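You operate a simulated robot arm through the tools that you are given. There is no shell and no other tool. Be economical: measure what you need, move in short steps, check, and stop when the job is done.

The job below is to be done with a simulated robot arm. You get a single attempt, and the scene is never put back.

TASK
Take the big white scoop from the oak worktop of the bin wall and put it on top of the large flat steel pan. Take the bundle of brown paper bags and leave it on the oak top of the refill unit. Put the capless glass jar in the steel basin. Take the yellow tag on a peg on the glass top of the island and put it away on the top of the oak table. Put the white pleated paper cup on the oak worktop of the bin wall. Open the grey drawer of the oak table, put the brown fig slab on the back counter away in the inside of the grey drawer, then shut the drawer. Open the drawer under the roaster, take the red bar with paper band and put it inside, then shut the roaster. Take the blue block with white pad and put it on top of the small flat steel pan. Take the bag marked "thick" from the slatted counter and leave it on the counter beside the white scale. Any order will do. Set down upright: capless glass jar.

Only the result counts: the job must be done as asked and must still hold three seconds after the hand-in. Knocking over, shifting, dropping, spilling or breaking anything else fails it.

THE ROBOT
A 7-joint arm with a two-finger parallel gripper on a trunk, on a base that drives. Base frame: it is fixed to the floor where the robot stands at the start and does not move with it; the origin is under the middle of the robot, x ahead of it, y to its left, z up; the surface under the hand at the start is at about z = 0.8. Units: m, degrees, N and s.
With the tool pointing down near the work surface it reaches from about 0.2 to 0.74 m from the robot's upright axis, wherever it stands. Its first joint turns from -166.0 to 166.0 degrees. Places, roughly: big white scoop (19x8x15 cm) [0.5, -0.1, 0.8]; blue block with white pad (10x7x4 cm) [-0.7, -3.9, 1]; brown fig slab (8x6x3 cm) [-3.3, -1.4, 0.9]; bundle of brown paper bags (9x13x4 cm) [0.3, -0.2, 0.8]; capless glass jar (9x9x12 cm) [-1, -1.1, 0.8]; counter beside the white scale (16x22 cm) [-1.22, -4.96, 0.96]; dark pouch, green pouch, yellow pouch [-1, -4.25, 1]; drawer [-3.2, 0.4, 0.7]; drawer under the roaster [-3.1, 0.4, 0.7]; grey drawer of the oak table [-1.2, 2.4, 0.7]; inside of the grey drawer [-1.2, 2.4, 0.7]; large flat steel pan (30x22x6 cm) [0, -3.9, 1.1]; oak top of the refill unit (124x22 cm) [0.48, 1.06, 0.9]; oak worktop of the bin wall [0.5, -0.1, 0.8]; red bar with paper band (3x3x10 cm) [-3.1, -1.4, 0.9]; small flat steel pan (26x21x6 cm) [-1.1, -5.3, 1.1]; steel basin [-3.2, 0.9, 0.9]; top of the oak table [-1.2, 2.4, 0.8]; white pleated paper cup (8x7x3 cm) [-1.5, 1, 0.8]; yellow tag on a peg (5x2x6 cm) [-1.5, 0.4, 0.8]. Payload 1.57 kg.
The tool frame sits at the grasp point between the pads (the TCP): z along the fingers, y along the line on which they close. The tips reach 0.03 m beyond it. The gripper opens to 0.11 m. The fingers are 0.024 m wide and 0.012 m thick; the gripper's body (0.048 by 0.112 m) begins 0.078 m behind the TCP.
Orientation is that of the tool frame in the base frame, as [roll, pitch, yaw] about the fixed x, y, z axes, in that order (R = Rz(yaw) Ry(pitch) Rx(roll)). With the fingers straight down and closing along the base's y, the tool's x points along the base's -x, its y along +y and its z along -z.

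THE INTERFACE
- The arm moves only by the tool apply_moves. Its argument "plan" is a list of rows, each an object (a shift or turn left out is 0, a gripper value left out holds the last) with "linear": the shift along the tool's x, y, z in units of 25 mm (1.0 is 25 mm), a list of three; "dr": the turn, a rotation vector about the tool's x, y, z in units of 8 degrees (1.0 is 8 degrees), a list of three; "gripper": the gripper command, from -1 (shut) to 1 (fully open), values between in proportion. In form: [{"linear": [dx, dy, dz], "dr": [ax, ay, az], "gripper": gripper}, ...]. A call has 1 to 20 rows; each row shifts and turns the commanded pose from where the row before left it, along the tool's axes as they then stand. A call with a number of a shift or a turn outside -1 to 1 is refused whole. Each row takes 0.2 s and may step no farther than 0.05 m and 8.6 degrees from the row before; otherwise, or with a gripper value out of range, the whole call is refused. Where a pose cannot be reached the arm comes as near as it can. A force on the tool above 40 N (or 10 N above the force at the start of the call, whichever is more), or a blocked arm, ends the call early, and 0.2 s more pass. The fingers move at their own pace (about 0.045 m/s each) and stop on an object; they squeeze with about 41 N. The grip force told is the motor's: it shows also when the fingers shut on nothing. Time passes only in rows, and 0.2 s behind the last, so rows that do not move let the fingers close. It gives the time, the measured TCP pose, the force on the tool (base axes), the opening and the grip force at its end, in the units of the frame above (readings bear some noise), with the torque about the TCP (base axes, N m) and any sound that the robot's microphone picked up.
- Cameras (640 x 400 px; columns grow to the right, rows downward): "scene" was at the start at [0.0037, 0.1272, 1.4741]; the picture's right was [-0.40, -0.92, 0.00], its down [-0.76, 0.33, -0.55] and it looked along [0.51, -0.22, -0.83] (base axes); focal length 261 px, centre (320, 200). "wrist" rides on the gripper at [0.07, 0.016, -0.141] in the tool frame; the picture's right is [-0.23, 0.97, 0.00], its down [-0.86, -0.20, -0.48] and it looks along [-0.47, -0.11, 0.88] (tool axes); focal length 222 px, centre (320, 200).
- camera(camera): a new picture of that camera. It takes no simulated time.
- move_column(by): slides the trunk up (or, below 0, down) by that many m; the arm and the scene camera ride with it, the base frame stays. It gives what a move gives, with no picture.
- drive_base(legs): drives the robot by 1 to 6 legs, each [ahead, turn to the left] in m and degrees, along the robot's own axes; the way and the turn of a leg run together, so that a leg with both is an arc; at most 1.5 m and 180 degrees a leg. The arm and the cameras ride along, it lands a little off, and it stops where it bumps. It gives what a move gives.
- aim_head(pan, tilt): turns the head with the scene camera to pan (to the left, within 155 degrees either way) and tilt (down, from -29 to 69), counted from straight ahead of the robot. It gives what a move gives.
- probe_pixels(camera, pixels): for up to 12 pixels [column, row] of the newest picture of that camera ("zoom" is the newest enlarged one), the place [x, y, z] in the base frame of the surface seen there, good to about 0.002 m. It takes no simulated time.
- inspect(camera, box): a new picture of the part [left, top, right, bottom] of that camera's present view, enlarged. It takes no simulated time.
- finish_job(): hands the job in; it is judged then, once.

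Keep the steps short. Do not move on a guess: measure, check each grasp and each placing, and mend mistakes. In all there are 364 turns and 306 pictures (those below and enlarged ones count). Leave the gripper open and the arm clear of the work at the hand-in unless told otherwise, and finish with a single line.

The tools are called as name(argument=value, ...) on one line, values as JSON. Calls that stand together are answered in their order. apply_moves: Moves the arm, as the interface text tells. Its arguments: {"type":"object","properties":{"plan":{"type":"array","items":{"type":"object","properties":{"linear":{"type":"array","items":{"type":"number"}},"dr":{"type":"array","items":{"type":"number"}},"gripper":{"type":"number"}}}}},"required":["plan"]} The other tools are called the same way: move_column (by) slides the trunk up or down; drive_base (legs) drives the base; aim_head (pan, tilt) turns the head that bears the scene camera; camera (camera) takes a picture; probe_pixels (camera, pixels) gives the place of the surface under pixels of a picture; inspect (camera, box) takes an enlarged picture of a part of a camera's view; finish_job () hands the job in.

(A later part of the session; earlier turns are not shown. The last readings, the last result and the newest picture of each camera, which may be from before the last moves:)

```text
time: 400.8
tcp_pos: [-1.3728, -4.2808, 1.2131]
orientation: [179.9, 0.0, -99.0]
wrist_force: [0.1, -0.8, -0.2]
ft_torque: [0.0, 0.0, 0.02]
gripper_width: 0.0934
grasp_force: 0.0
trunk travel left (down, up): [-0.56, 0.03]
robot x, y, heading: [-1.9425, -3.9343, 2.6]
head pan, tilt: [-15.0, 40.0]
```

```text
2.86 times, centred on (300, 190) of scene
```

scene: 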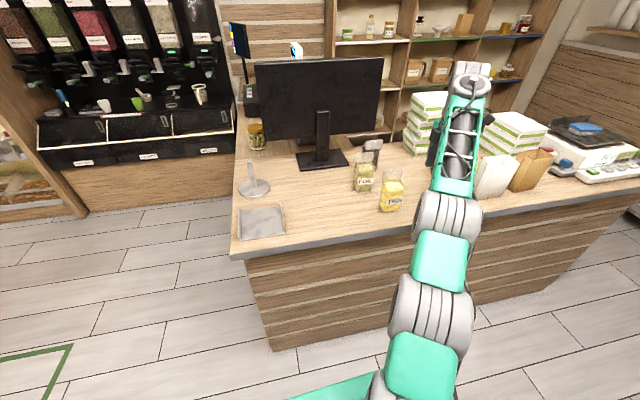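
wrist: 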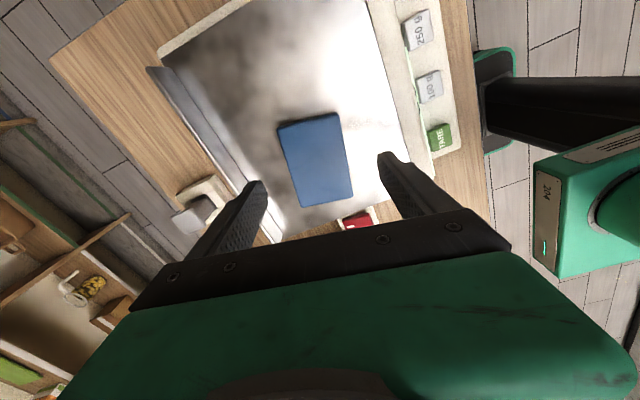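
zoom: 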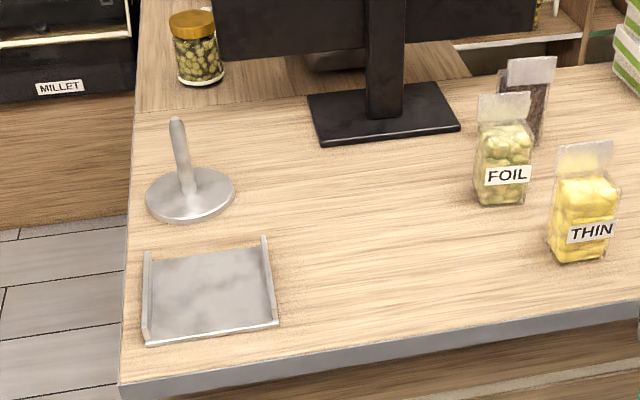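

inspect(camera="scene", box=[345, 130, 415, 220])

probe_pixels(camera="scene", pixels=[[370, 144], [378, 152], [363, 165], [363, 182], [392, 175], [391, 195], [390, 207], [376, 160], [362, 190]])

camera(camera="wrist")

```text
4.44 times, centred on (380, 175) of scene
```

zoom: 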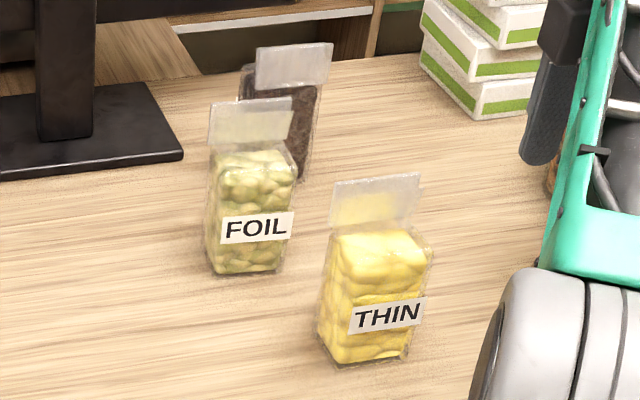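

```text
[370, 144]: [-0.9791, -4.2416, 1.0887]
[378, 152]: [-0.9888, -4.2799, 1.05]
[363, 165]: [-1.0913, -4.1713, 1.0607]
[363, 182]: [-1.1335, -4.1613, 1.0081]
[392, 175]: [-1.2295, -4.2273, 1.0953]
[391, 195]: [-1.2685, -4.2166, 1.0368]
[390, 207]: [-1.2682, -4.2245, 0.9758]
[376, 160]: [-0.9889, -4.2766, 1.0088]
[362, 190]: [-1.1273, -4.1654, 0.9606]
```

```text
179 pictures are left
```

wrist: 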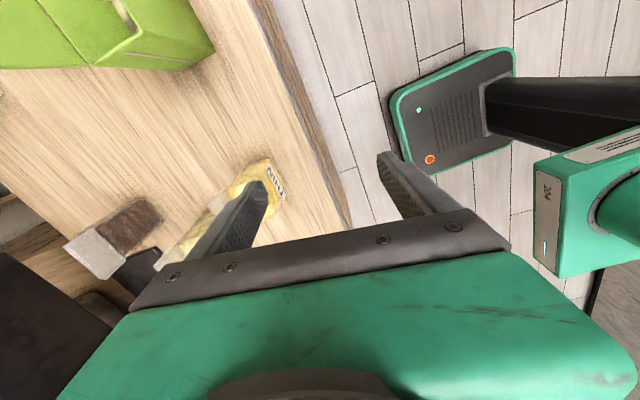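

The dark pouch is at about (-0.975,-4.26). Drive closer and view it from the wrist to read its label.

drive_base(legs=[[0.24, 0]])

camera(camera="wrist")

inspect(camera="scene", box=[330, 130, 450, 230])

```text
time: 402.6
tcp_pos: [-1.1309, -4.2702, 1.2136]
orientation: [179.9, 0.0, -98.7]
wrist_force: [0.0, 0.4, 0.2]
ft_torque: [-0.03, -0.01, 0.01]
gripper_width: 0.0935
grasp_force: 0.2
trunk travel left (down, up): [-0.56, 0.03]
robot x, y, heading: [-1.7056, -3.9274, 2.4]
head pan, tilt: [-15.0, 40.0]
```

```text
178 pictures are left
```

wrist: 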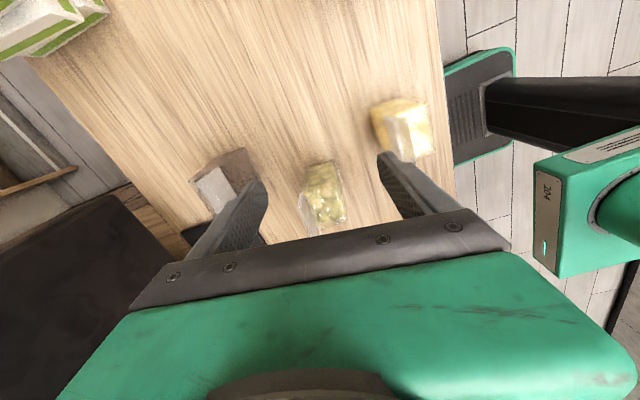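

```text
4.00 times, centred on (390, 180) of scene
```

zoom: 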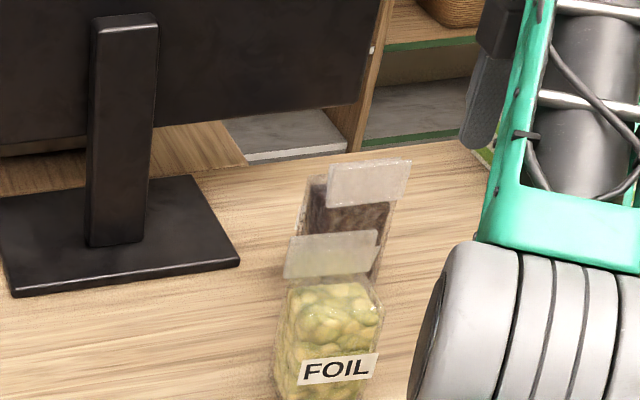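

inspect(camera="wrist", box=[170, 130, 280, 250])

probe_pixels(camera="wrist", pixels=[[195, 182], [240, 152], [230, 165], [215, 190], [225, 172], [250, 165], [235, 180], [320, 170], [205, 205]])

```text
3.33 times, centred on (225, 190) of wrist
```

zoom: 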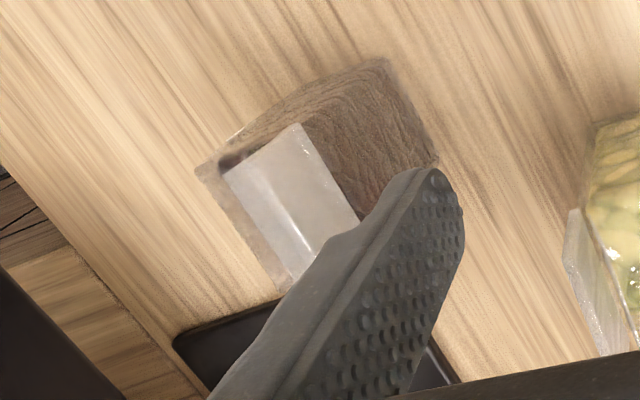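

```text
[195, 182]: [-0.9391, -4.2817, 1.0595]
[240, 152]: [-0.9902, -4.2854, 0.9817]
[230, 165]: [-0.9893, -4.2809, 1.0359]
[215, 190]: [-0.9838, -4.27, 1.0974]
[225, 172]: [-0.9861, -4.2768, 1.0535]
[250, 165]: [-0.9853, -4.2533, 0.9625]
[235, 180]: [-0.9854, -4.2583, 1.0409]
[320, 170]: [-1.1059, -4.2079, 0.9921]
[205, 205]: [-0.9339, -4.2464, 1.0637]
```

West face at x≈-0.987, body about 5 cm thick, 7 cm wide, top z 1.06. It's too far from here, so I'll reposition the base further along the counter.

drive_base(legs=[[-0.25, 0], [0, -30], [0.37, 0], [0, 28]])

camera(camera="wrist")

```text
time: 407.8
tcp_pos: [-1.334, -4.6952, 1.2136]
orientation: [179.8, 0.0, -129.6]
wrist_force: [0.5, 0.0, 0.5]
ft_torque: [-0.02, -0.01, -0.01]
gripper_width: 0.0934
grasp_force: 0.0
trunk travel left (down, up): [-0.56, 0.03]
robot x, y, heading: [-1.646, -4.1084, -28.5]
head pan, tilt: [-15.0, 40.0]
stopped in leg 3: the robot was blocked; the commanded pose is now the measured one
```

```text
175 pictures are left
```

wrist: 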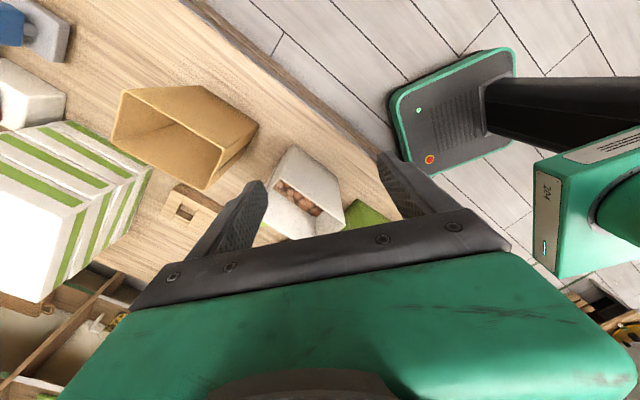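

The base corner touched the counter; back off a little and turn straight.

drive_base(legs=[[-0.06, 0], [0, 28]])

camera(camera="scene")

```text
time: 410.1
tcp_pos: [-1.1478, -4.4554, 1.2129]
orientation: [179.8, 0.0, -102.1]
wrist_force: [0.0, 1.8, 0.3]
ft_torque: [-0.01, -0.01, 0.02]
gripper_width: 0.0936
grasp_force: 0.0
trunk travel left (down, up): [-0.56, 0.03]
robot x, y, heading: [-1.6976, -4.0777, -1.1]
head pan, tilt: [-15.0, 40.0]
```

```text
174 pictures are left
```

scene: 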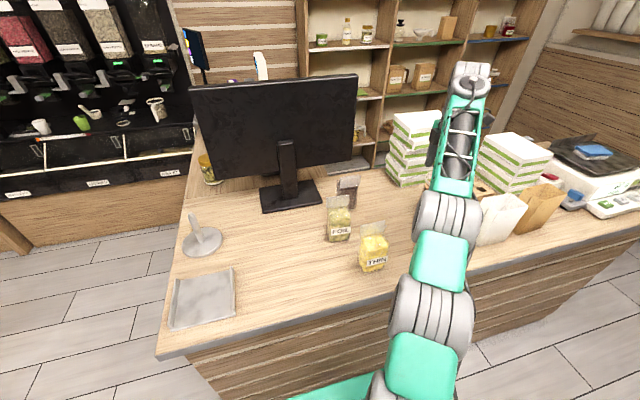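

drive_base(legs=[[0.08, 0]])

apply_moves(plan=[{"dr": [0, 0, -0.42]}, {"linear": [-0.95, -0.2, 0]}, {"linear": [-0.95, -0.2, 0]}, {"linear": [-0.95, -0.2, 0]}, {"linear": [-0.95, -0.2, 0]}, {"linear": [-0.95, -0.2, 0]}, {"linear": [-0.95, -0.2, 0]}, {}])

camera(camera="wrist")

```text
time: 411.2
tcp_pos: [-1.0679, -4.4554, 1.2113]
orientation: [179.7, 0.1, -102.0]
wrist_force: [0.1, 1.0, -0.1]
ft_torque: [-0.01, 0.03, -0.01]
gripper_width: 0.0938
grasp_force: 0.1
trunk travel left (down, up): [-0.56, 0.03]
robot x, y, heading: [-1.6182, -4.082, -1.0]
head pan, tilt: [-15.0, 40.0]
```

```text
time: 413.0
tcp_pos: [-1.0178, -4.3206, 1.2125]
orientation: [179.8, 0.1, -98.7]
wrist_force: [-0.9, -0.2, 0.0]
ft_torque: [0.0, 0.0, 0.02]
gripper_width: 0.0936
grasp_force: 0.0
trunk travel left (down, up): [-0.56, 0.03]
robot x, y, heading: [-1.6211, -4.083, -1.0]
head pan, tilt: [-15.0, 40.0]
```

```text
173 pictures are left
```

wrist: 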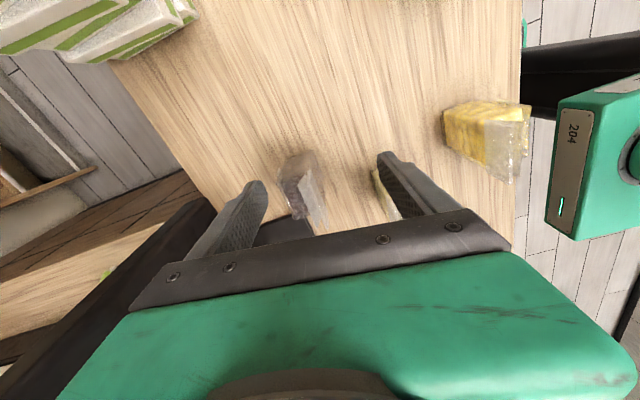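

apply_moves(plan=[{"linear": [-0.9, -0.6, 0]}, {"linear": [-0.9, -0.6, 0]}, {"linear": [-0.9, -0.6, 0]}, {}])

camera(camera="wrist")

inspect(camera="wrist", box=[250, 100, 390, 230])

```text
time: 414.0
tcp_pos: [-0.9672, -4.2577, 1.2111]
orientation: [179.8, 0.2, -98.6]
wrist_force: [0.6, 0.1, 0.0]
ft_torque: [-0.02, 0.05, -0.01]
gripper_width: 0.0935
grasp_force: 0.1
out of reach, approached as far as the arm can: row 3
trunk travel left (down, up): [-0.56, 0.03]
robot x, y, heading: [-1.6204, -4.0818, -1.4]
head pan, tilt: [-15.0, 40.0]
```

```text
172 pictures are left
```

wrist: 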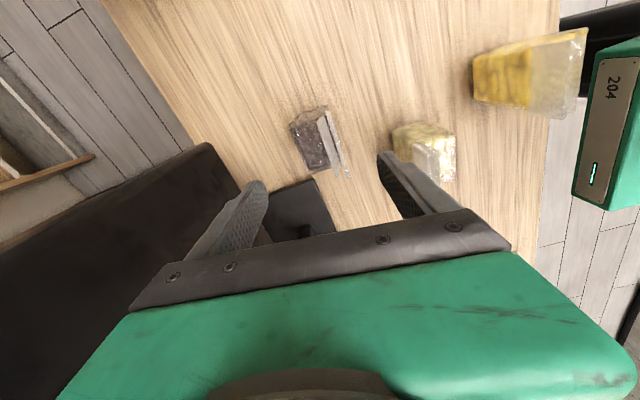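

```text
3.08 times, centred on (320, 165) of wrist
```

zoom: 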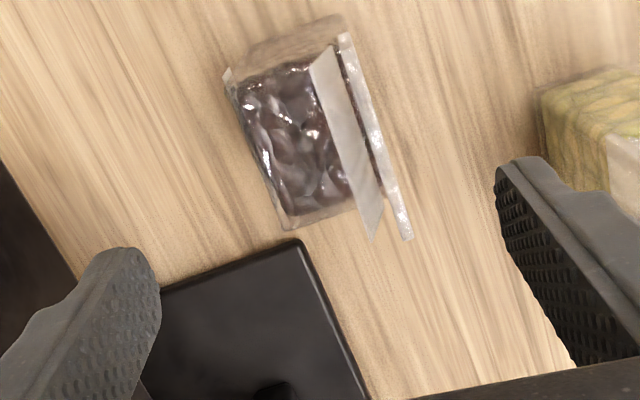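

probe_pixels(camera="zoom", pixels=[[228, 75], [285, 222], [300, 130], [345, 45], [400, 235], [260, 60], [330, 25], [340, 205], [325, 100], [560, 90], [545, 130]])

```text
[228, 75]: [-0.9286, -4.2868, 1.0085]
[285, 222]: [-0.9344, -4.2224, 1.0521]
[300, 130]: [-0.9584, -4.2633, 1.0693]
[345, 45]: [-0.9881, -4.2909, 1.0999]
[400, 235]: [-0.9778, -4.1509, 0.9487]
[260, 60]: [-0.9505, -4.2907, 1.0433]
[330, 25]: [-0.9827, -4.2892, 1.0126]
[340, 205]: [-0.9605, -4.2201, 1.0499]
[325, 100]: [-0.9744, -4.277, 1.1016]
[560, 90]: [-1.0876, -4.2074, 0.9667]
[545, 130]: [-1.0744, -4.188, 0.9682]
```

Bag centre (-0.959,-4.256). Nudge the base 1 cm ahead and lower with the trunk.

drive_base(legs=[[0.01, 0]])

move_column(by=-0.1)

inspect(camera="wrist", box=[200, 80, 460, 250])

```text
time: 414.7
tcp_pos: [-0.9567, -4.2581, 1.2108]
orientation: [179.7, 0.1, -98.7]
wrist_force: [1.4, -0.2, -0.7]
ft_torque: [-0.01, 0.01, 0.04]
gripper_width: 0.0935
grasp_force: 0.1
trunk travel left (down, up): [-0.56, 0.03]
robot x, y, heading: [-1.6111, -4.0804, -1.0]
head pan, tilt: [-15.0, 40.0]
```

```text
time: 416.0
tcp_pos: [-0.957, -4.2592, 1.1111]
orientation: [179.8, 0.1, -98.7]
wrist_force: [0.1, -0.4, 0.7]
ft_torque: [0.01, 0.01, 0.02]
gripper_width: 0.0934
grasp_force: 0.0
trunk travel left (down, up): [-0.46, 0.13]
robot x, y, heading: [-1.6077, -4.0813, -0.8]
head pan, tilt: [-15.0, 40.0]
```

```text
2.35 times, centred on (330, 165) of wrist
```

zoom: 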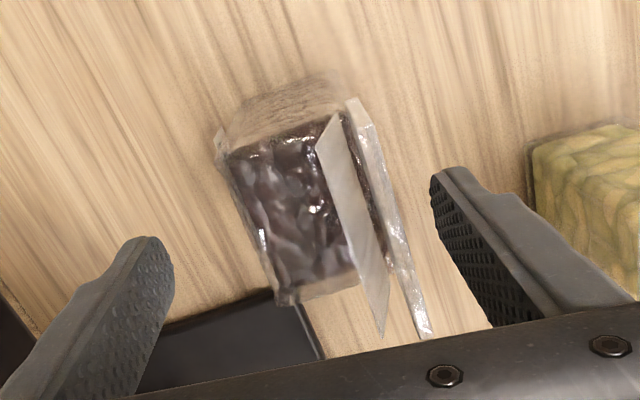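

Well straddled. Lower 0.08 m more and close.

move_column(by=-0.082)

apply_moves(plan=[{"gripper": -1}, {"gripper": -1}, {"gripper": -1}, {"gripper": -1}, {"gripper": -1}])

inspect(camera="wrist", box=[200, 80, 460, 250])

```text
time: 417.2
tcp_pos: [-0.9634, -4.2553, 1.0524]
orientation: [-178.2, -0.3, -98.6]
wrist_force: [0.3, -0.9, -0.4]
ft_torque: [-0.01, 0.0, -0.03]
gripper_width: 0.0935
grasp_force: 0.0
trunk travel left (down, up): [-0.378, 0.212]
robot x, y, heading: [-1.6046, -4.0825, -1.0]
head pan, tilt: [-15.0, 40.0]
```

```text
time: 418.4
tcp_pos: [-0.9684, -4.2555, 1.0513]
orientation: [-177.9, -0.3, -98.8]
wrist_force: [8.5, -0.3, 23.3]
ft_torque: [-0.03, -0.18, -0.01]
gripper_width: 0.0579
grasp_force: 40.5
trunk travel left (down, up): [-0.378, 0.212]
robot x, y, heading: [-1.6106, -4.0796, -1.1]
head pan, tilt: [-15.0, 40.0]
```

```text
2.35 times, centred on (330, 165) of wrist
```

zoom: 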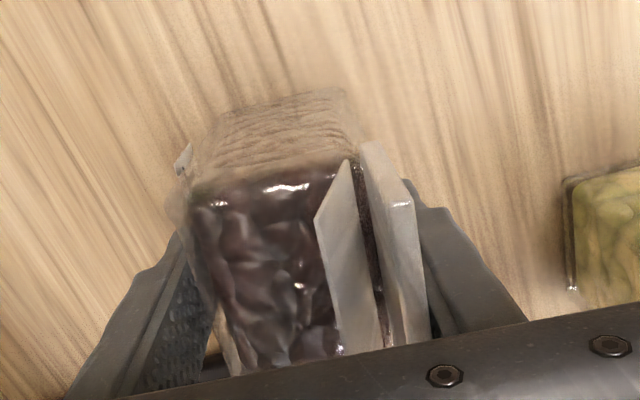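

The trunk went down 0.082 m but the hand only 0.059 m: something on the arm may be touching. I check with the head camera.

aim_head(pan=-25, tilt=40)

camera(camera="scene")

```text
time: 419.1
tcp_pos: [-0.969, -4.2567, 1.0485]
orientation: [-178.2, -0.1, -98.7]
wrist_force: [8.1, -1.0, 23.9]
ft_torque: [-0.02, -0.18, 0.01]
gripper_width: 0.058
grasp_force: 41.0
trunk travel left (down, up): [-0.378, 0.212]
robot x, y, heading: [-1.6073, -4.0808, -0.9]
head pan, tilt: [-25.0, 40.0]
```

```text
168 pictures are left
```

scene: 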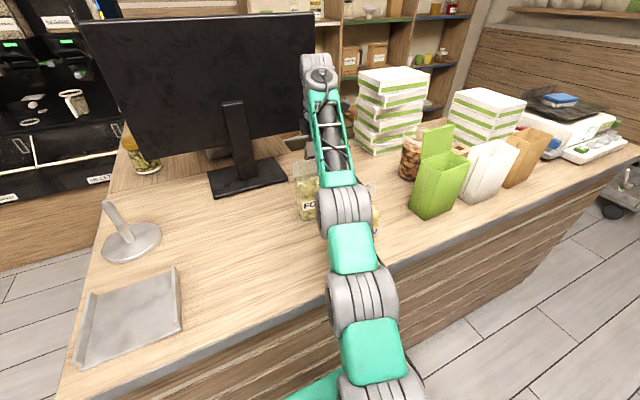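

The straight arm passes right above the "THIN" pouch. The bag is gripped; raise the trunk straight up and check the pouches.

move_column(by=0.19)

camera(camera="scene")

camera(camera="wrist")

```text
time: 421.2
tcp_pos: [-0.9565, -4.2598, 1.2189]
orientation: [179.8, 0.0, -98.6]
wrist_force: [0.3, -0.2, -1.4]
ft_torque: [0.04, 0.02, -0.03]
gripper_width: 0.0575
grasp_force: 41.2
trunk travel left (down, up): [-0.568, 0.022]
robot x, y, heading: [-1.6058, -4.0805, -1.1]
head pan, tilt: [-25.0, 40.0]
```

```text
167 pictures are left
```

scene: 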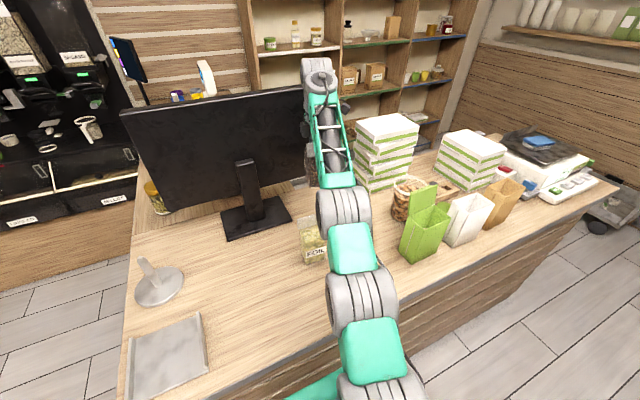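

```text
166 pictures are left
```

wrist: 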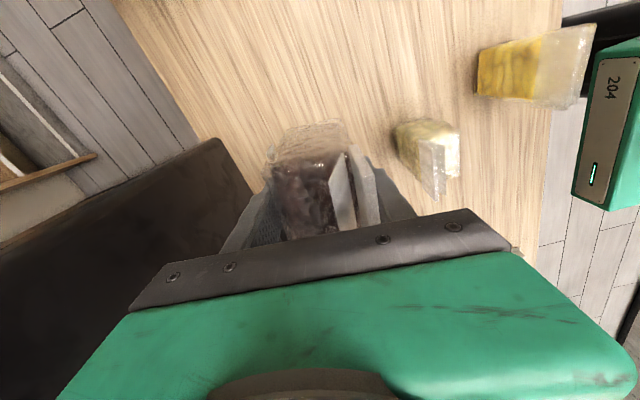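

Both other pouches stand as before. Back off, drive along the counter to the white scale.

drive_base(legs=[[-0.25, 0], [0, -90], [0.69, 0], [0, 90]])

aim_head(pan=-10, tilt=40)

camera(camera="scene")

```text
time: 434.2
tcp_pos: [-1.2217, -4.9574, 1.219]
orientation: [179.9, 0.1, -98.1]
wrist_force: [0.1, 0.0, -3.0]
ft_torque: [0.0, 0.03, -0.06]
gripper_width: 0.0577
grasp_force: 41.1
trunk travel left (down, up): [-0.568, 0.022]
robot x, y, heading: [-1.8749, -4.7853, -0.6]
head pan, tilt: [-25.0, 40.0]
```

```text
time: 435.0
tcp_pos: [-1.2224, -4.9584, 1.2178]
orientation: [179.8, 0.1, -98.2]
wrist_force: [0.2, 0.5, -1.6]
ft_torque: [0.02, 0.04, 0.01]
gripper_width: 0.0577
grasp_force: 40.9
trunk travel left (down, up): [-0.568, 0.022]
robot x, y, heading: [-1.8727, -4.783, -0.6]
head pan, tilt: [-10.0, 40.0]
```

```text
165 pictures are left
```

scene: 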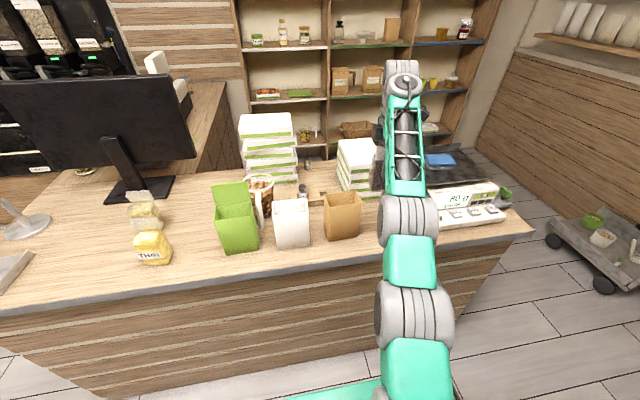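

TCP is right over the target spot. I'll measure neighbours and then bring the base nearer so that the forearm comes down more steeply.

probe_pixels(camera="scene", pixels=[[360, 200], [358, 225], [385, 165], [153, 245], [145, 215], [340, 240], [410, 185], [375, 170]])

apply_moves(plan=[{"linear": [0, 1, 0]}, {"linear": [0, 1, 0]}, {"linear": [0, 1, 0]}, {"linear": [0, 1, 0]}, {"linear": [0, 1, 0]}, {}])

camera(camera="scene")

```text
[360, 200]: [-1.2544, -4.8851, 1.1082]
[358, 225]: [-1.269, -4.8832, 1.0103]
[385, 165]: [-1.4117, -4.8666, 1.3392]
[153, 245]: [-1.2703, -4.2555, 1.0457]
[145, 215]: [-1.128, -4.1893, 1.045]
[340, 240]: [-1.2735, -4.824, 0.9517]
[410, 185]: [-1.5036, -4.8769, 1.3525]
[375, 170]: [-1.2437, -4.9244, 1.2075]
```

```text
time: 436.4
tcp_pos: [-1.3455, -4.939, 1.2207]
orientation: [179.8, 0.1, -98.2]
wrist_force: [-0.2, 0.1, -1.9]
ft_torque: [-0.02, -0.01, 0.01]
gripper_width: 0.0577
grasp_force: 40.9
trunk travel left (down, up): [-0.568, 0.022]
robot x, y, heading: [-1.8754, -4.7814, -0.4]
head pan, tilt: [-10.0, 40.0]
```

```text
164 pictures are left
```

scene: 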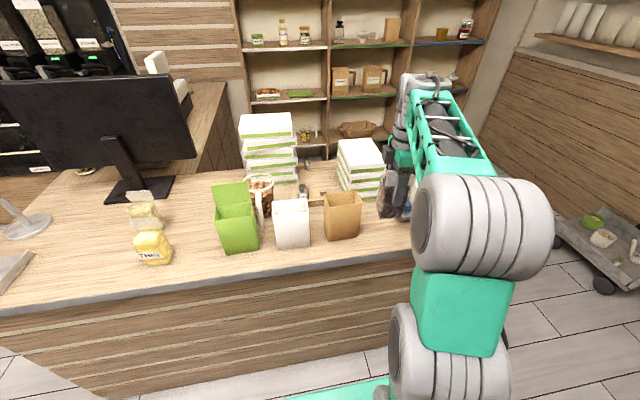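

inspect(camera="scene", box=[100, 180, 200, 280])

```text
4.00 times, centred on (150, 230) of scene
```

zoom: 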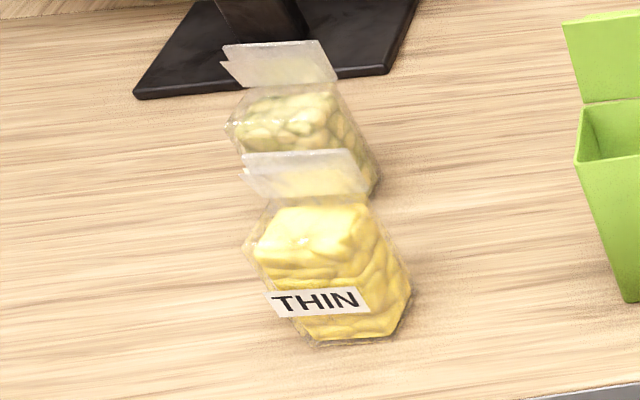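

probe_pixels(camera="zoom", pixels=[[318, 302], [270, 297], [365, 300], [310, 340], [400, 335], [315, 175], [295, 60], [235, 130]])

```text
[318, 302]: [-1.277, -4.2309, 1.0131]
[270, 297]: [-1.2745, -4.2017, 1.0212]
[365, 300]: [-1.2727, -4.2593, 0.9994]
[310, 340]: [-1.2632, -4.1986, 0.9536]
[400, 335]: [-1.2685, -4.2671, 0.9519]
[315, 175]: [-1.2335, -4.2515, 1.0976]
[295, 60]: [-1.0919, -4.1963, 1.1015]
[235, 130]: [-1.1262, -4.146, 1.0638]
```

The pouch "THIN" stands; I'll recheck its position later from the same viewpoint as before. Now shift the bag slightly -y and drive ahead 0.125 m.

apply_moves(plan=[{"linear": [1, 0, 0]}, {}])

drive_base(legs=[[0.13, 0]])

camera(camera="wrist")

camera(camera="scene")

```text
time: 437.0
tcp_pos: [-1.3495, -4.9638, 1.2202]
orientation: [179.8, 0.1, -98.2]
wrist_force: [-0.7, 0.1, -1.6]
ft_torque: [-0.01, -0.03, 0.0]
gripper_width: 0.0578
grasp_force: 41.1
trunk travel left (down, up): [-0.568, 0.022]
robot x, y, heading: [-1.8739, -4.7815, -0.4]
head pan, tilt: [-10.0, 40.0]
```

```text
time: 438.3
tcp_pos: [-1.2175, -4.9648, 1.2196]
orientation: [179.6, 0.1, -98.1]
wrist_force: [0.1, 0.3, -2.3]
ft_torque: [-0.02, 0.02, 0.03]
gripper_width: 0.0575
grasp_force: 41.2
trunk travel left (down, up): [-0.568, 0.022]
robot x, y, heading: [-1.7418, -4.7826, -0.2]
head pan, tilt: [-10.0, 40.0]
```

```text
162 pictures are left
```

wrist: 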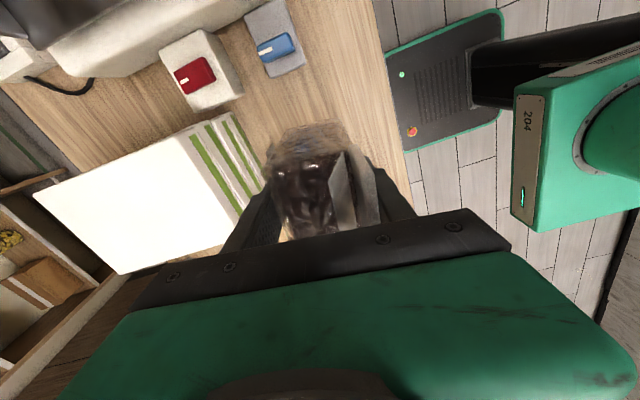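

```text
161 pictures are left
```

scene: 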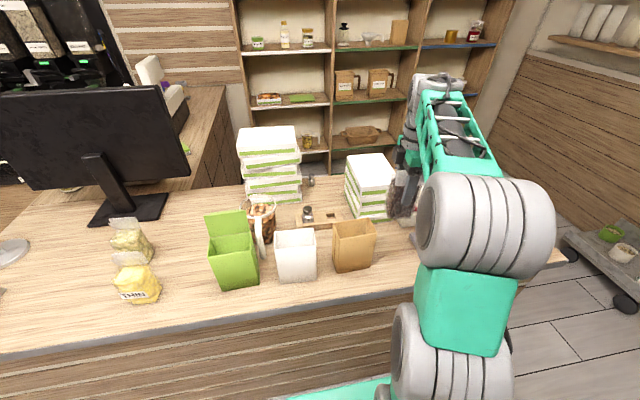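

probe_pixels(camera="wrist", pixels=[[250, 160], [235, 112], [262, 190], [265, 165], [215, 145], [275, 75], [300, 65], [230, 100], [260, 115]])

```text
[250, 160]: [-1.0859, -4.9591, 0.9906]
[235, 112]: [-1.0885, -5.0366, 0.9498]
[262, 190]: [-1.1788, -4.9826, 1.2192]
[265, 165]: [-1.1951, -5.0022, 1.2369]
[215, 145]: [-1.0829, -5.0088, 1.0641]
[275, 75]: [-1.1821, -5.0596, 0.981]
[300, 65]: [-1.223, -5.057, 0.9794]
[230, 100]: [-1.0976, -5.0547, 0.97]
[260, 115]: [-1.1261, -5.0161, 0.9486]
```

Clear all round. Lower with the trunk in stages, checking that the hand tracks.

move_column(by=-0.1)

camera(camera="scene")

```text
time: 439.6
tcp_pos: [-1.2182, -4.9648, 1.1202]
orientation: [179.8, 0.2, -98.0]
wrist_force: [0.4, 0.2, -0.9]
ft_torque: [0.0, -0.02, -0.02]
gripper_width: 0.0576
grasp_force: 40.6
trunk travel left (down, up): [-0.468, 0.122]
robot x, y, heading: [-1.7405, -4.7823, -0.4]
head pan, tilt: [-10.0, 40.0]
```

```text
160 pictures are left
```

scene: 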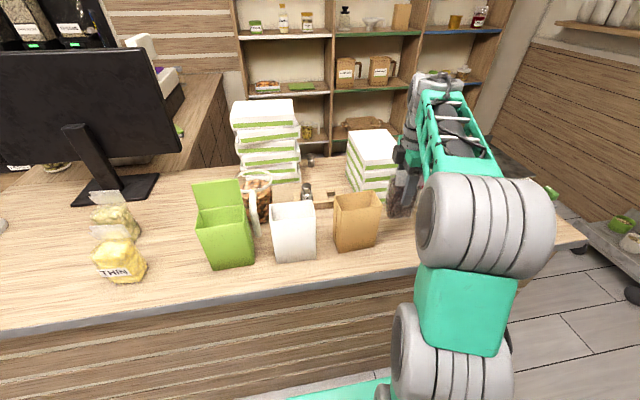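

move_column(by=-0.055)

inspect(camera="wrist", box=[200, 60, 460, 230])

```text
time: 440.6
tcp_pos: [-1.2171, -4.9654, 1.0644]
orientation: [179.8, 0.1, -98.1]
wrist_force: [-0.4, -0.6, -1.9]
ft_torque: [-0.02, -0.03, 0.02]
gripper_width: 0.0578
grasp_force: 41.3
trunk travel left (down, up): [-0.413, 0.177]
robot x, y, heading: [-1.7443, -4.7849, -0.2]
head pan, tilt: [-10.0, 40.0]
```

```text
2.35 times, centred on (330, 145) of wrist
```

zoom: 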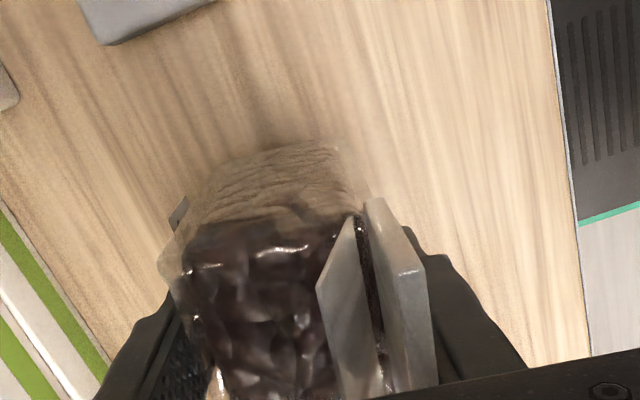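

move_column(by=-0.01)

move_column(by=-0.003)

move_column(by=-0.002)

```text
time: 441.1
tcp_pos: [-1.2179, -4.9643, 1.0543]
orientation: [179.7, 0.1, -98.2]
wrist_force: [0.2, 0.0, -1.4]
ft_torque: [0.01, -0.01, 0.01]
gripper_width: 0.0575
grasp_force: 41.1
trunk travel left (down, up): [-0.403, 0.187]
robot x, y, heading: [-1.7441, -4.7843, -0.5]
head pan, tilt: [-10.0, 40.0]
```

```text
time: 441.6
tcp_pos: [-1.2184, -4.9643, 1.053]
orientation: [179.8, 0.1, -98.1]
wrist_force: [0.1, 0.3, -0.7]
ft_torque: [0.0, -0.01, 0.02]
gripper_width: 0.0577
grasp_force: 41.3
trunk travel left (down, up): [-0.4, 0.19]
robot x, y, heading: [-1.743, -4.7803, -0.5]
head pan, tilt: [-10.0, 40.0]
```

```text
time: 442.2
tcp_pos: [-1.2173, -4.9639, 1.0504]
orientation: [179.9, 0.1, -98.2]
wrist_force: [-1.1, 0.4, -1.7]
ft_torque: [0.01, -0.03, -0.02]
gripper_width: 0.0579
grasp_force: 40.5
trunk travel left (down, up): [-0.398, 0.192]
robot x, y, heading: [-1.7412, -4.7851, -0.4]
head pan, tilt: [-10.0, 40.0]
```

move_column(by=-0.002)

move_column(by=-0.002)

inspect(camera="scene", box=[340, 130, 460, 240])

```text
time: 442.7
tcp_pos: [-1.2185, -4.9633, 1.0474]
orientation: [179.8, 0.1, -98.0]
wrist_force: [0.1, 0.5, -1.9]
ft_torque: [-0.02, -0.03, -0.01]
gripper_width: 0.0573
grasp_force: 41.1
trunk travel left (down, up): [-0.396, 0.194]
robot x, y, heading: [-1.7439, -4.7837, -0.2]
head pan, tilt: [-10.0, 40.0]
```

```text
time: 443.2
tcp_pos: [-1.2174, -4.9647, 1.0457]
orientation: [179.8, 0.1, -98.1]
wrist_force: [-0.2, 0.8, -2.8]
ft_torque: [-0.02, -0.01, -0.02]
gripper_width: 0.0579
grasp_force: 41.0
trunk travel left (down, up): [-0.394, 0.196]
robot x, y, heading: [-1.7438, -4.7862, -0.6]
head pan, tilt: [-10.0, 40.0]
```

```text
3.64 times, centred on (400, 185) of scene
```

zoom: 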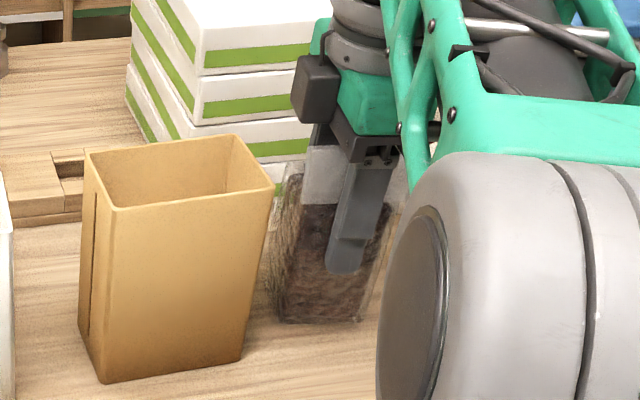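

probe_pixels(camera="zoom", pixels=[[325, 318], [325, 324], [300, 318], [325, 335], [340, 190]])

move_column(by=-0.002)

```text
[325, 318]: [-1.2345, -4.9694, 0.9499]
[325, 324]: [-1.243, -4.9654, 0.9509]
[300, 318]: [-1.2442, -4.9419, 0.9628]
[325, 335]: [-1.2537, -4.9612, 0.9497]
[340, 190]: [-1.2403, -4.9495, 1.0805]
```

```text
time: 443.7
tcp_pos: [-1.2177, -4.9652, 1.043]
orientation: [179.7, 0.1, -98.2]
wrist_force: [0.6, 0.1, -2.7]
ft_torque: [-0.01, -0.02, -0.03]
gripper_width: 0.0576
grasp_force: 40.9
trunk travel left (down, up): [-0.392, 0.198]
robot x, y, heading: [-1.7455, -4.7869, -0.2]
head pan, tilt: [-10.0, 40.0]
```

move_column(by=-0.003)

move_column(by=-0.003)

inspect(camera="scene", box=[370, 170, 430, 230])

```text
time: 444.2
tcp_pos: [-1.2179, -4.9641, 1.0421]
orientation: [179.9, 0.1, -98.1]
wrist_force: [-1.0, 0.3, 5.4]
ft_torque: [-0.24, -0.16, -0.03]
gripper_width: 0.0576
grasp_force: 40.8
trunk travel left (down, up): [-0.389, 0.201]
robot x, y, heading: [-1.7448, -4.7802, -0.1]
head pan, tilt: [-10.0, 40.0]
```

```text
time: 444.8
tcp_pos: [-1.2176, -4.963, 1.0394]
orientation: [-179.9, 0.0, -98.0]
wrist_force: [1.8, -0.6, 25.5]
ft_torque: [0.05, 0.45, 0.01]
gripper_width: 0.0569
grasp_force: 41.0
trunk travel left (down, up): [-0.386, 0.204]
robot x, y, heading: [-1.7436, -4.786, -0.5]
head pan, tilt: [-10.0, 40.0]
```

```text
6.67 times, centred on (400, 200) of scene
```

zoom: 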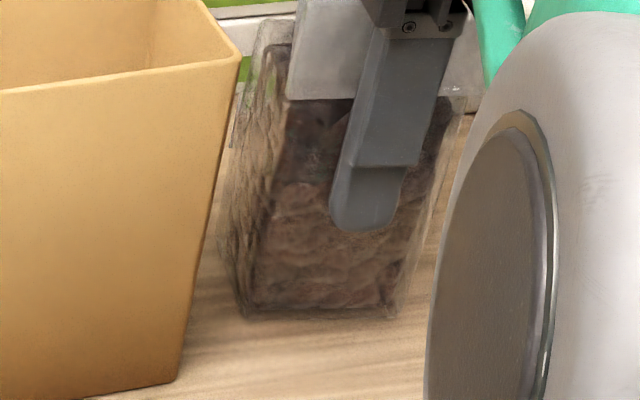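

Contact (+25 N). Raise 3 mm to relieve, release, then rise with the trunk.

move_column(by=0.002)

apply_moves(plan=[{"gripper": 0.5}, {"gripper": 0.5}, {"gripper": 0.5}])

move_column(by=0.18)

camera(camera="wrist")

```text
time: 445.3
tcp_pos: [-1.2183, -4.9633, 1.04]
orientation: [179.9, 0.1, -98.1]
wrist_force: [4.3, -1.3, 18.3]
ft_torque: [-0.64, -0.46, 0.02]
gripper_width: 0.0574
grasp_force: 41.0
trunk travel left (down, up): [-0.388, 0.202]
robot x, y, heading: [-1.743, -4.7866, -0.7]
head pan, tilt: [-10.0, 40.0]
```

```text
time: 446.1
tcp_pos: [-1.2176, -4.9646, 1.039]
orientation: [179.7, 0.1, -98.2]
wrist_force: [-0.2, 0.2, 0.5]
ft_torque: [0.04, -0.01, 0.01]
gripper_width: 0.0827
grasp_force: 0.2
trunk travel left (down, up): [-0.388, 0.202]
robot x, y, heading: [-1.7457, -4.7858, -0.6]
head pan, tilt: [-10.0, 40.0]
```

```text
time: 448.1
tcp_pos: [-1.2169, -4.9635, 1.2186]
orientation: [179.8, 0.1, -98.1]
wrist_force: [0.1, 0.0, 0.4]
ft_torque: [-0.03, -0.01, -0.06]
gripper_width: 0.0825
grasp_force: 0.0
trunk travel left (down, up): [-0.568, 0.022]
robot x, y, heading: [-1.7448, -4.7847, -0.3]
head pan, tilt: [-10.0, 40.0]
```

```text
156 pictures are left
```

wrist: 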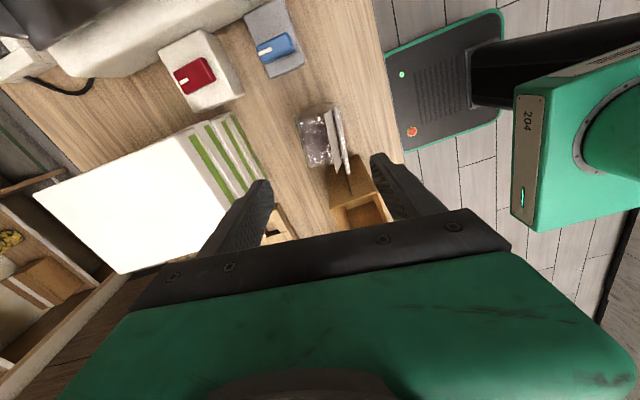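

The bag stands upright beside the scale. Now recheck the "THIN" pouch from the earlier viewpoint (-1.94,-3.93).

drive_base(legs=[[-0.2, 0], [0, 90], [0.855, 0], [0, -87]])

aim_head(pan=-15, tilt=40)

camera(camera="scene")

inspect(camera="scene", box=[345, 130, 415, 220])

```text
time: 461.4
tcp_pos: [-1.4137, -4.0617, 1.2191]
orientation: [179.8, 0.1, -93.0]
wrist_force: [0.3, 0.4, 0.3]
ft_torque: [0.0, -0.02, 0.02]
gripper_width: 0.0824
grasp_force: 0.1
trunk travel left (down, up): [-0.568, 0.022]
robot x, y, heading: [-1.9549, -3.9287, 4.7]
head pan, tilt: [-10.0, 40.0]
```

```text
time: 462.0
tcp_pos: [-1.4151, -4.0612, 1.2196]
orientation: [179.8, 0.1, -92.9]
wrist_force: [-0.1, 0.5, 0.0]
ft_torque: [-0.03, 0.02, 0.0]
gripper_width: 0.0825
grasp_force: 0.0
trunk travel left (down, up): [-0.568, 0.022]
robot x, y, heading: [-1.9534, -3.9268, 4.5]
head pan, tilt: [-15.0, 40.0]
```

```text
155 pictures are left
```

scene: 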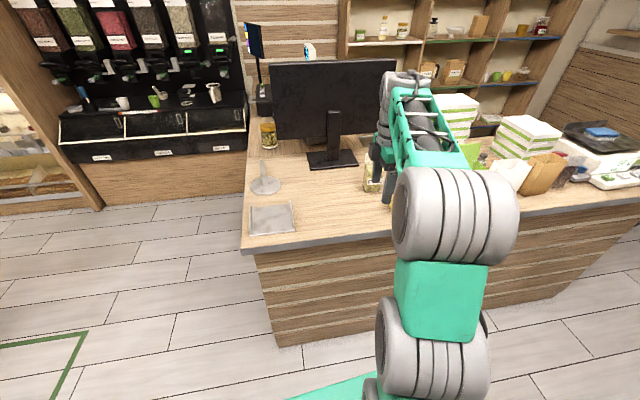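

```text
4.44 times, centred on (380, 175) of scene
```

zoom: 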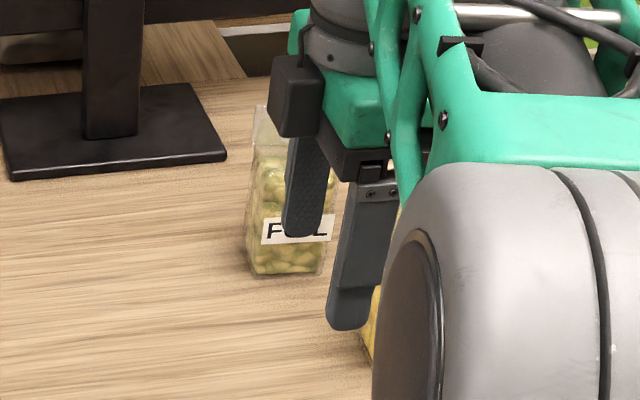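

The arm blocks the view. Turn the base right and compensate with the head.

drive_base(legs=[[0, -42]])

aim_head(pan=25, tilt=40)

inspect(camera="scene", box=[345, 130, 415, 220])

```text
time: 464.3
tcp_pos: [-1.6403, -4.3886, 1.219]
orientation: [179.8, 0.1, -134.9]
wrist_force: [-0.5, -0.2, -0.2]
ft_torque: [0.02, -0.02, -0.01]
gripper_width: 0.0825
grasp_force: 0.0
trunk travel left (down, up): [-0.568, 0.022]
robot x, y, heading: [-1.9543, -3.9267, -37.1]
head pan, tilt: [-15.0, 40.0]
```

```text
time: 465.4
tcp_pos: [-1.6398, -4.3885, 1.2198]
orientation: [179.8, 0.0, -134.8]
wrist_force: [-0.6, 0.5, 0.6]
ft_torque: [0.0, -0.03, -0.03]
gripper_width: 0.0825
grasp_force: 0.1
trunk travel left (down, up): [-0.568, 0.022]
robot x, y, heading: [-1.9542, -3.9278, -36.9]
head pan, tilt: [25.0, 40.0]
```

```text
4.44 times, centred on (380, 175) of scene
```

zoom: 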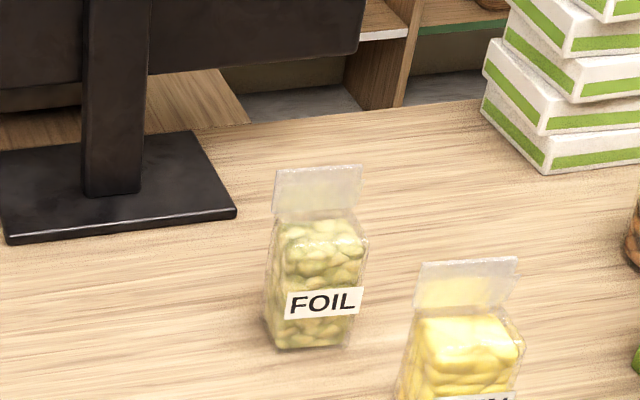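

probe_pixels(camera="zoom", pixels=[[467, 283], [424, 270], [516, 265], [415, 300], [505, 300], [317, 190], [460, 270], [324, 303]])

```text
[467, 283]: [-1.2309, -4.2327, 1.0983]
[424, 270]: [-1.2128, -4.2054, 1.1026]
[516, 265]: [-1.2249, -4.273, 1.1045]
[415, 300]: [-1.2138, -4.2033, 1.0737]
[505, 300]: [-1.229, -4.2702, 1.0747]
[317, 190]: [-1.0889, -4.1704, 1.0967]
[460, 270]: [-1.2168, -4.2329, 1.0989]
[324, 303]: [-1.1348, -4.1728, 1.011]
```

The "THIN" pouch is where it was (within 5 mm). Next: the capless glass jar near (-1.0,-1.1). Drive to the east aisle and look.

drive_base(legs=[[0, 127], [1.5, 0], [0, -90], [1.5, 0], [0, 90], [1.0, 0]])

aim_head(pan=60, tilt=30)

camera(camera="scene")

```text
time: 497.8
tcp_pos: [-0.4552, -0.8454, 1.2194]
orientation: [179.8, 0.1, -4.1]
wrist_force: [-0.3, 0.1, 0.2]
ft_torque: [0.01, 0.0, 0.01]
gripper_width: 0.0825
grasp_force: 0.0
trunk travel left (down, up): [-0.568, 0.022]
robot x, y, heading: [-0.5996, -1.3858, 93.7]
head pan, tilt: [25.0, 40.0]
```

```text
time: 498.8
tcp_pos: [-0.4561, -0.8457, 1.2199]
orientation: [179.9, 0.1, -4.0]
wrist_force: [0.3, 0.6, -0.6]
ft_torque: [0.02, -0.01, 0.01]
gripper_width: 0.0823
grasp_force: 0.0
trunk travel left (down, up): [-0.568, 0.022]
robot x, y, heading: [-0.5969, -1.3834, 93.8]
head pan, tilt: [60.0, 30.0]
```

```text
152 pictures are left
```

scene: 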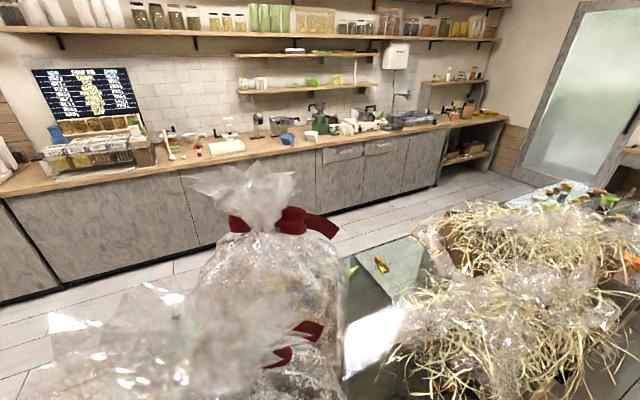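

aim_head(pan=55, tilt=60)

camera(camera="scene")

probe_pixels(camera="scene", pixels=[[320, 200], [250, 150], [400, 150], [320, 100], [200, 250], [320, 300]])

```text
time: 499.7
tcp_pos: [-0.4572, -0.8461, 1.2192]
orientation: [179.9, 0.0, -4.0]
wrist_force: [0.3, 0.2, 0.2]
ft_torque: [0.02, -0.02, -0.02]
gripper_width: 0.0826
grasp_force: 0.0
trunk travel left (down, up): [-0.568, 0.022]
robot x, y, heading: [-0.5976, -1.3857, 93.8]
head pan, tilt: [55.0, 60.0]
```

```text
151 pictures are left
```

scene: 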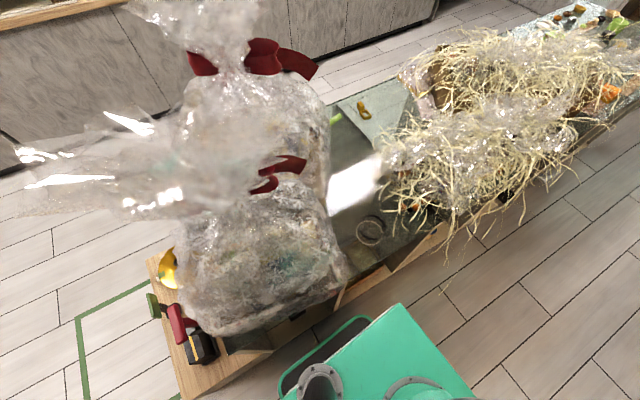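

```text
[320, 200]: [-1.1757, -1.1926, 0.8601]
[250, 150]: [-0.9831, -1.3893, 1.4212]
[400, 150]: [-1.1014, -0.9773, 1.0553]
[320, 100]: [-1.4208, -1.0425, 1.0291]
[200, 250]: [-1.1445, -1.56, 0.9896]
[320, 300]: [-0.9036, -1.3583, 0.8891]
```

inspect(camera="scene", box=[310, 160, 450, 280])

probe_pixels(camera="scene", pixels=[[358, 232], [385, 232], [371, 220], [371, 244], [370, 232], [345, 250], [400, 225], [330, 255], [415, 215], [371, 265]])

```text
3.33 times, centred on (380, 220) of scene
```

zoom: 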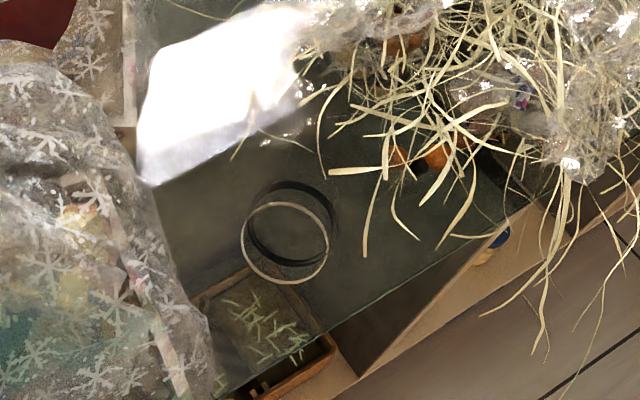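

```text
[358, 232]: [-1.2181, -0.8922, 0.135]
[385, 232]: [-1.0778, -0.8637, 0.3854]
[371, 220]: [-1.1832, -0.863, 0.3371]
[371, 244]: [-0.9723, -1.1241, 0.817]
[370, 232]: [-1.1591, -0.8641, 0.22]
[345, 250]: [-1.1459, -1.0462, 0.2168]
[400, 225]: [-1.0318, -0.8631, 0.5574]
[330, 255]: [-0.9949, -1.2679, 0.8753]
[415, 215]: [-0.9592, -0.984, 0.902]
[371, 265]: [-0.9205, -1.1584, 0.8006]
```

probe_pixels(camera="zoom", pixels=[[290, 281], [243, 245], [327, 245], [285, 204], [285, 185], [249, 215], [334, 215], [300, 262], [312, 190], [270, 190]])

```text
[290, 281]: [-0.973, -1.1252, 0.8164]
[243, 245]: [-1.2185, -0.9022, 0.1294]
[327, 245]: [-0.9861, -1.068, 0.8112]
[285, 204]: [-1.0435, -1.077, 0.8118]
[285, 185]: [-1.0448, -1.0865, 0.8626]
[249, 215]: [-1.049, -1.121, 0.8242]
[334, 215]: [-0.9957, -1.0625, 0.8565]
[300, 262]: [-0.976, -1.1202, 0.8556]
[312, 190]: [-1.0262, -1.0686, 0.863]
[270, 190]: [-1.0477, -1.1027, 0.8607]
```

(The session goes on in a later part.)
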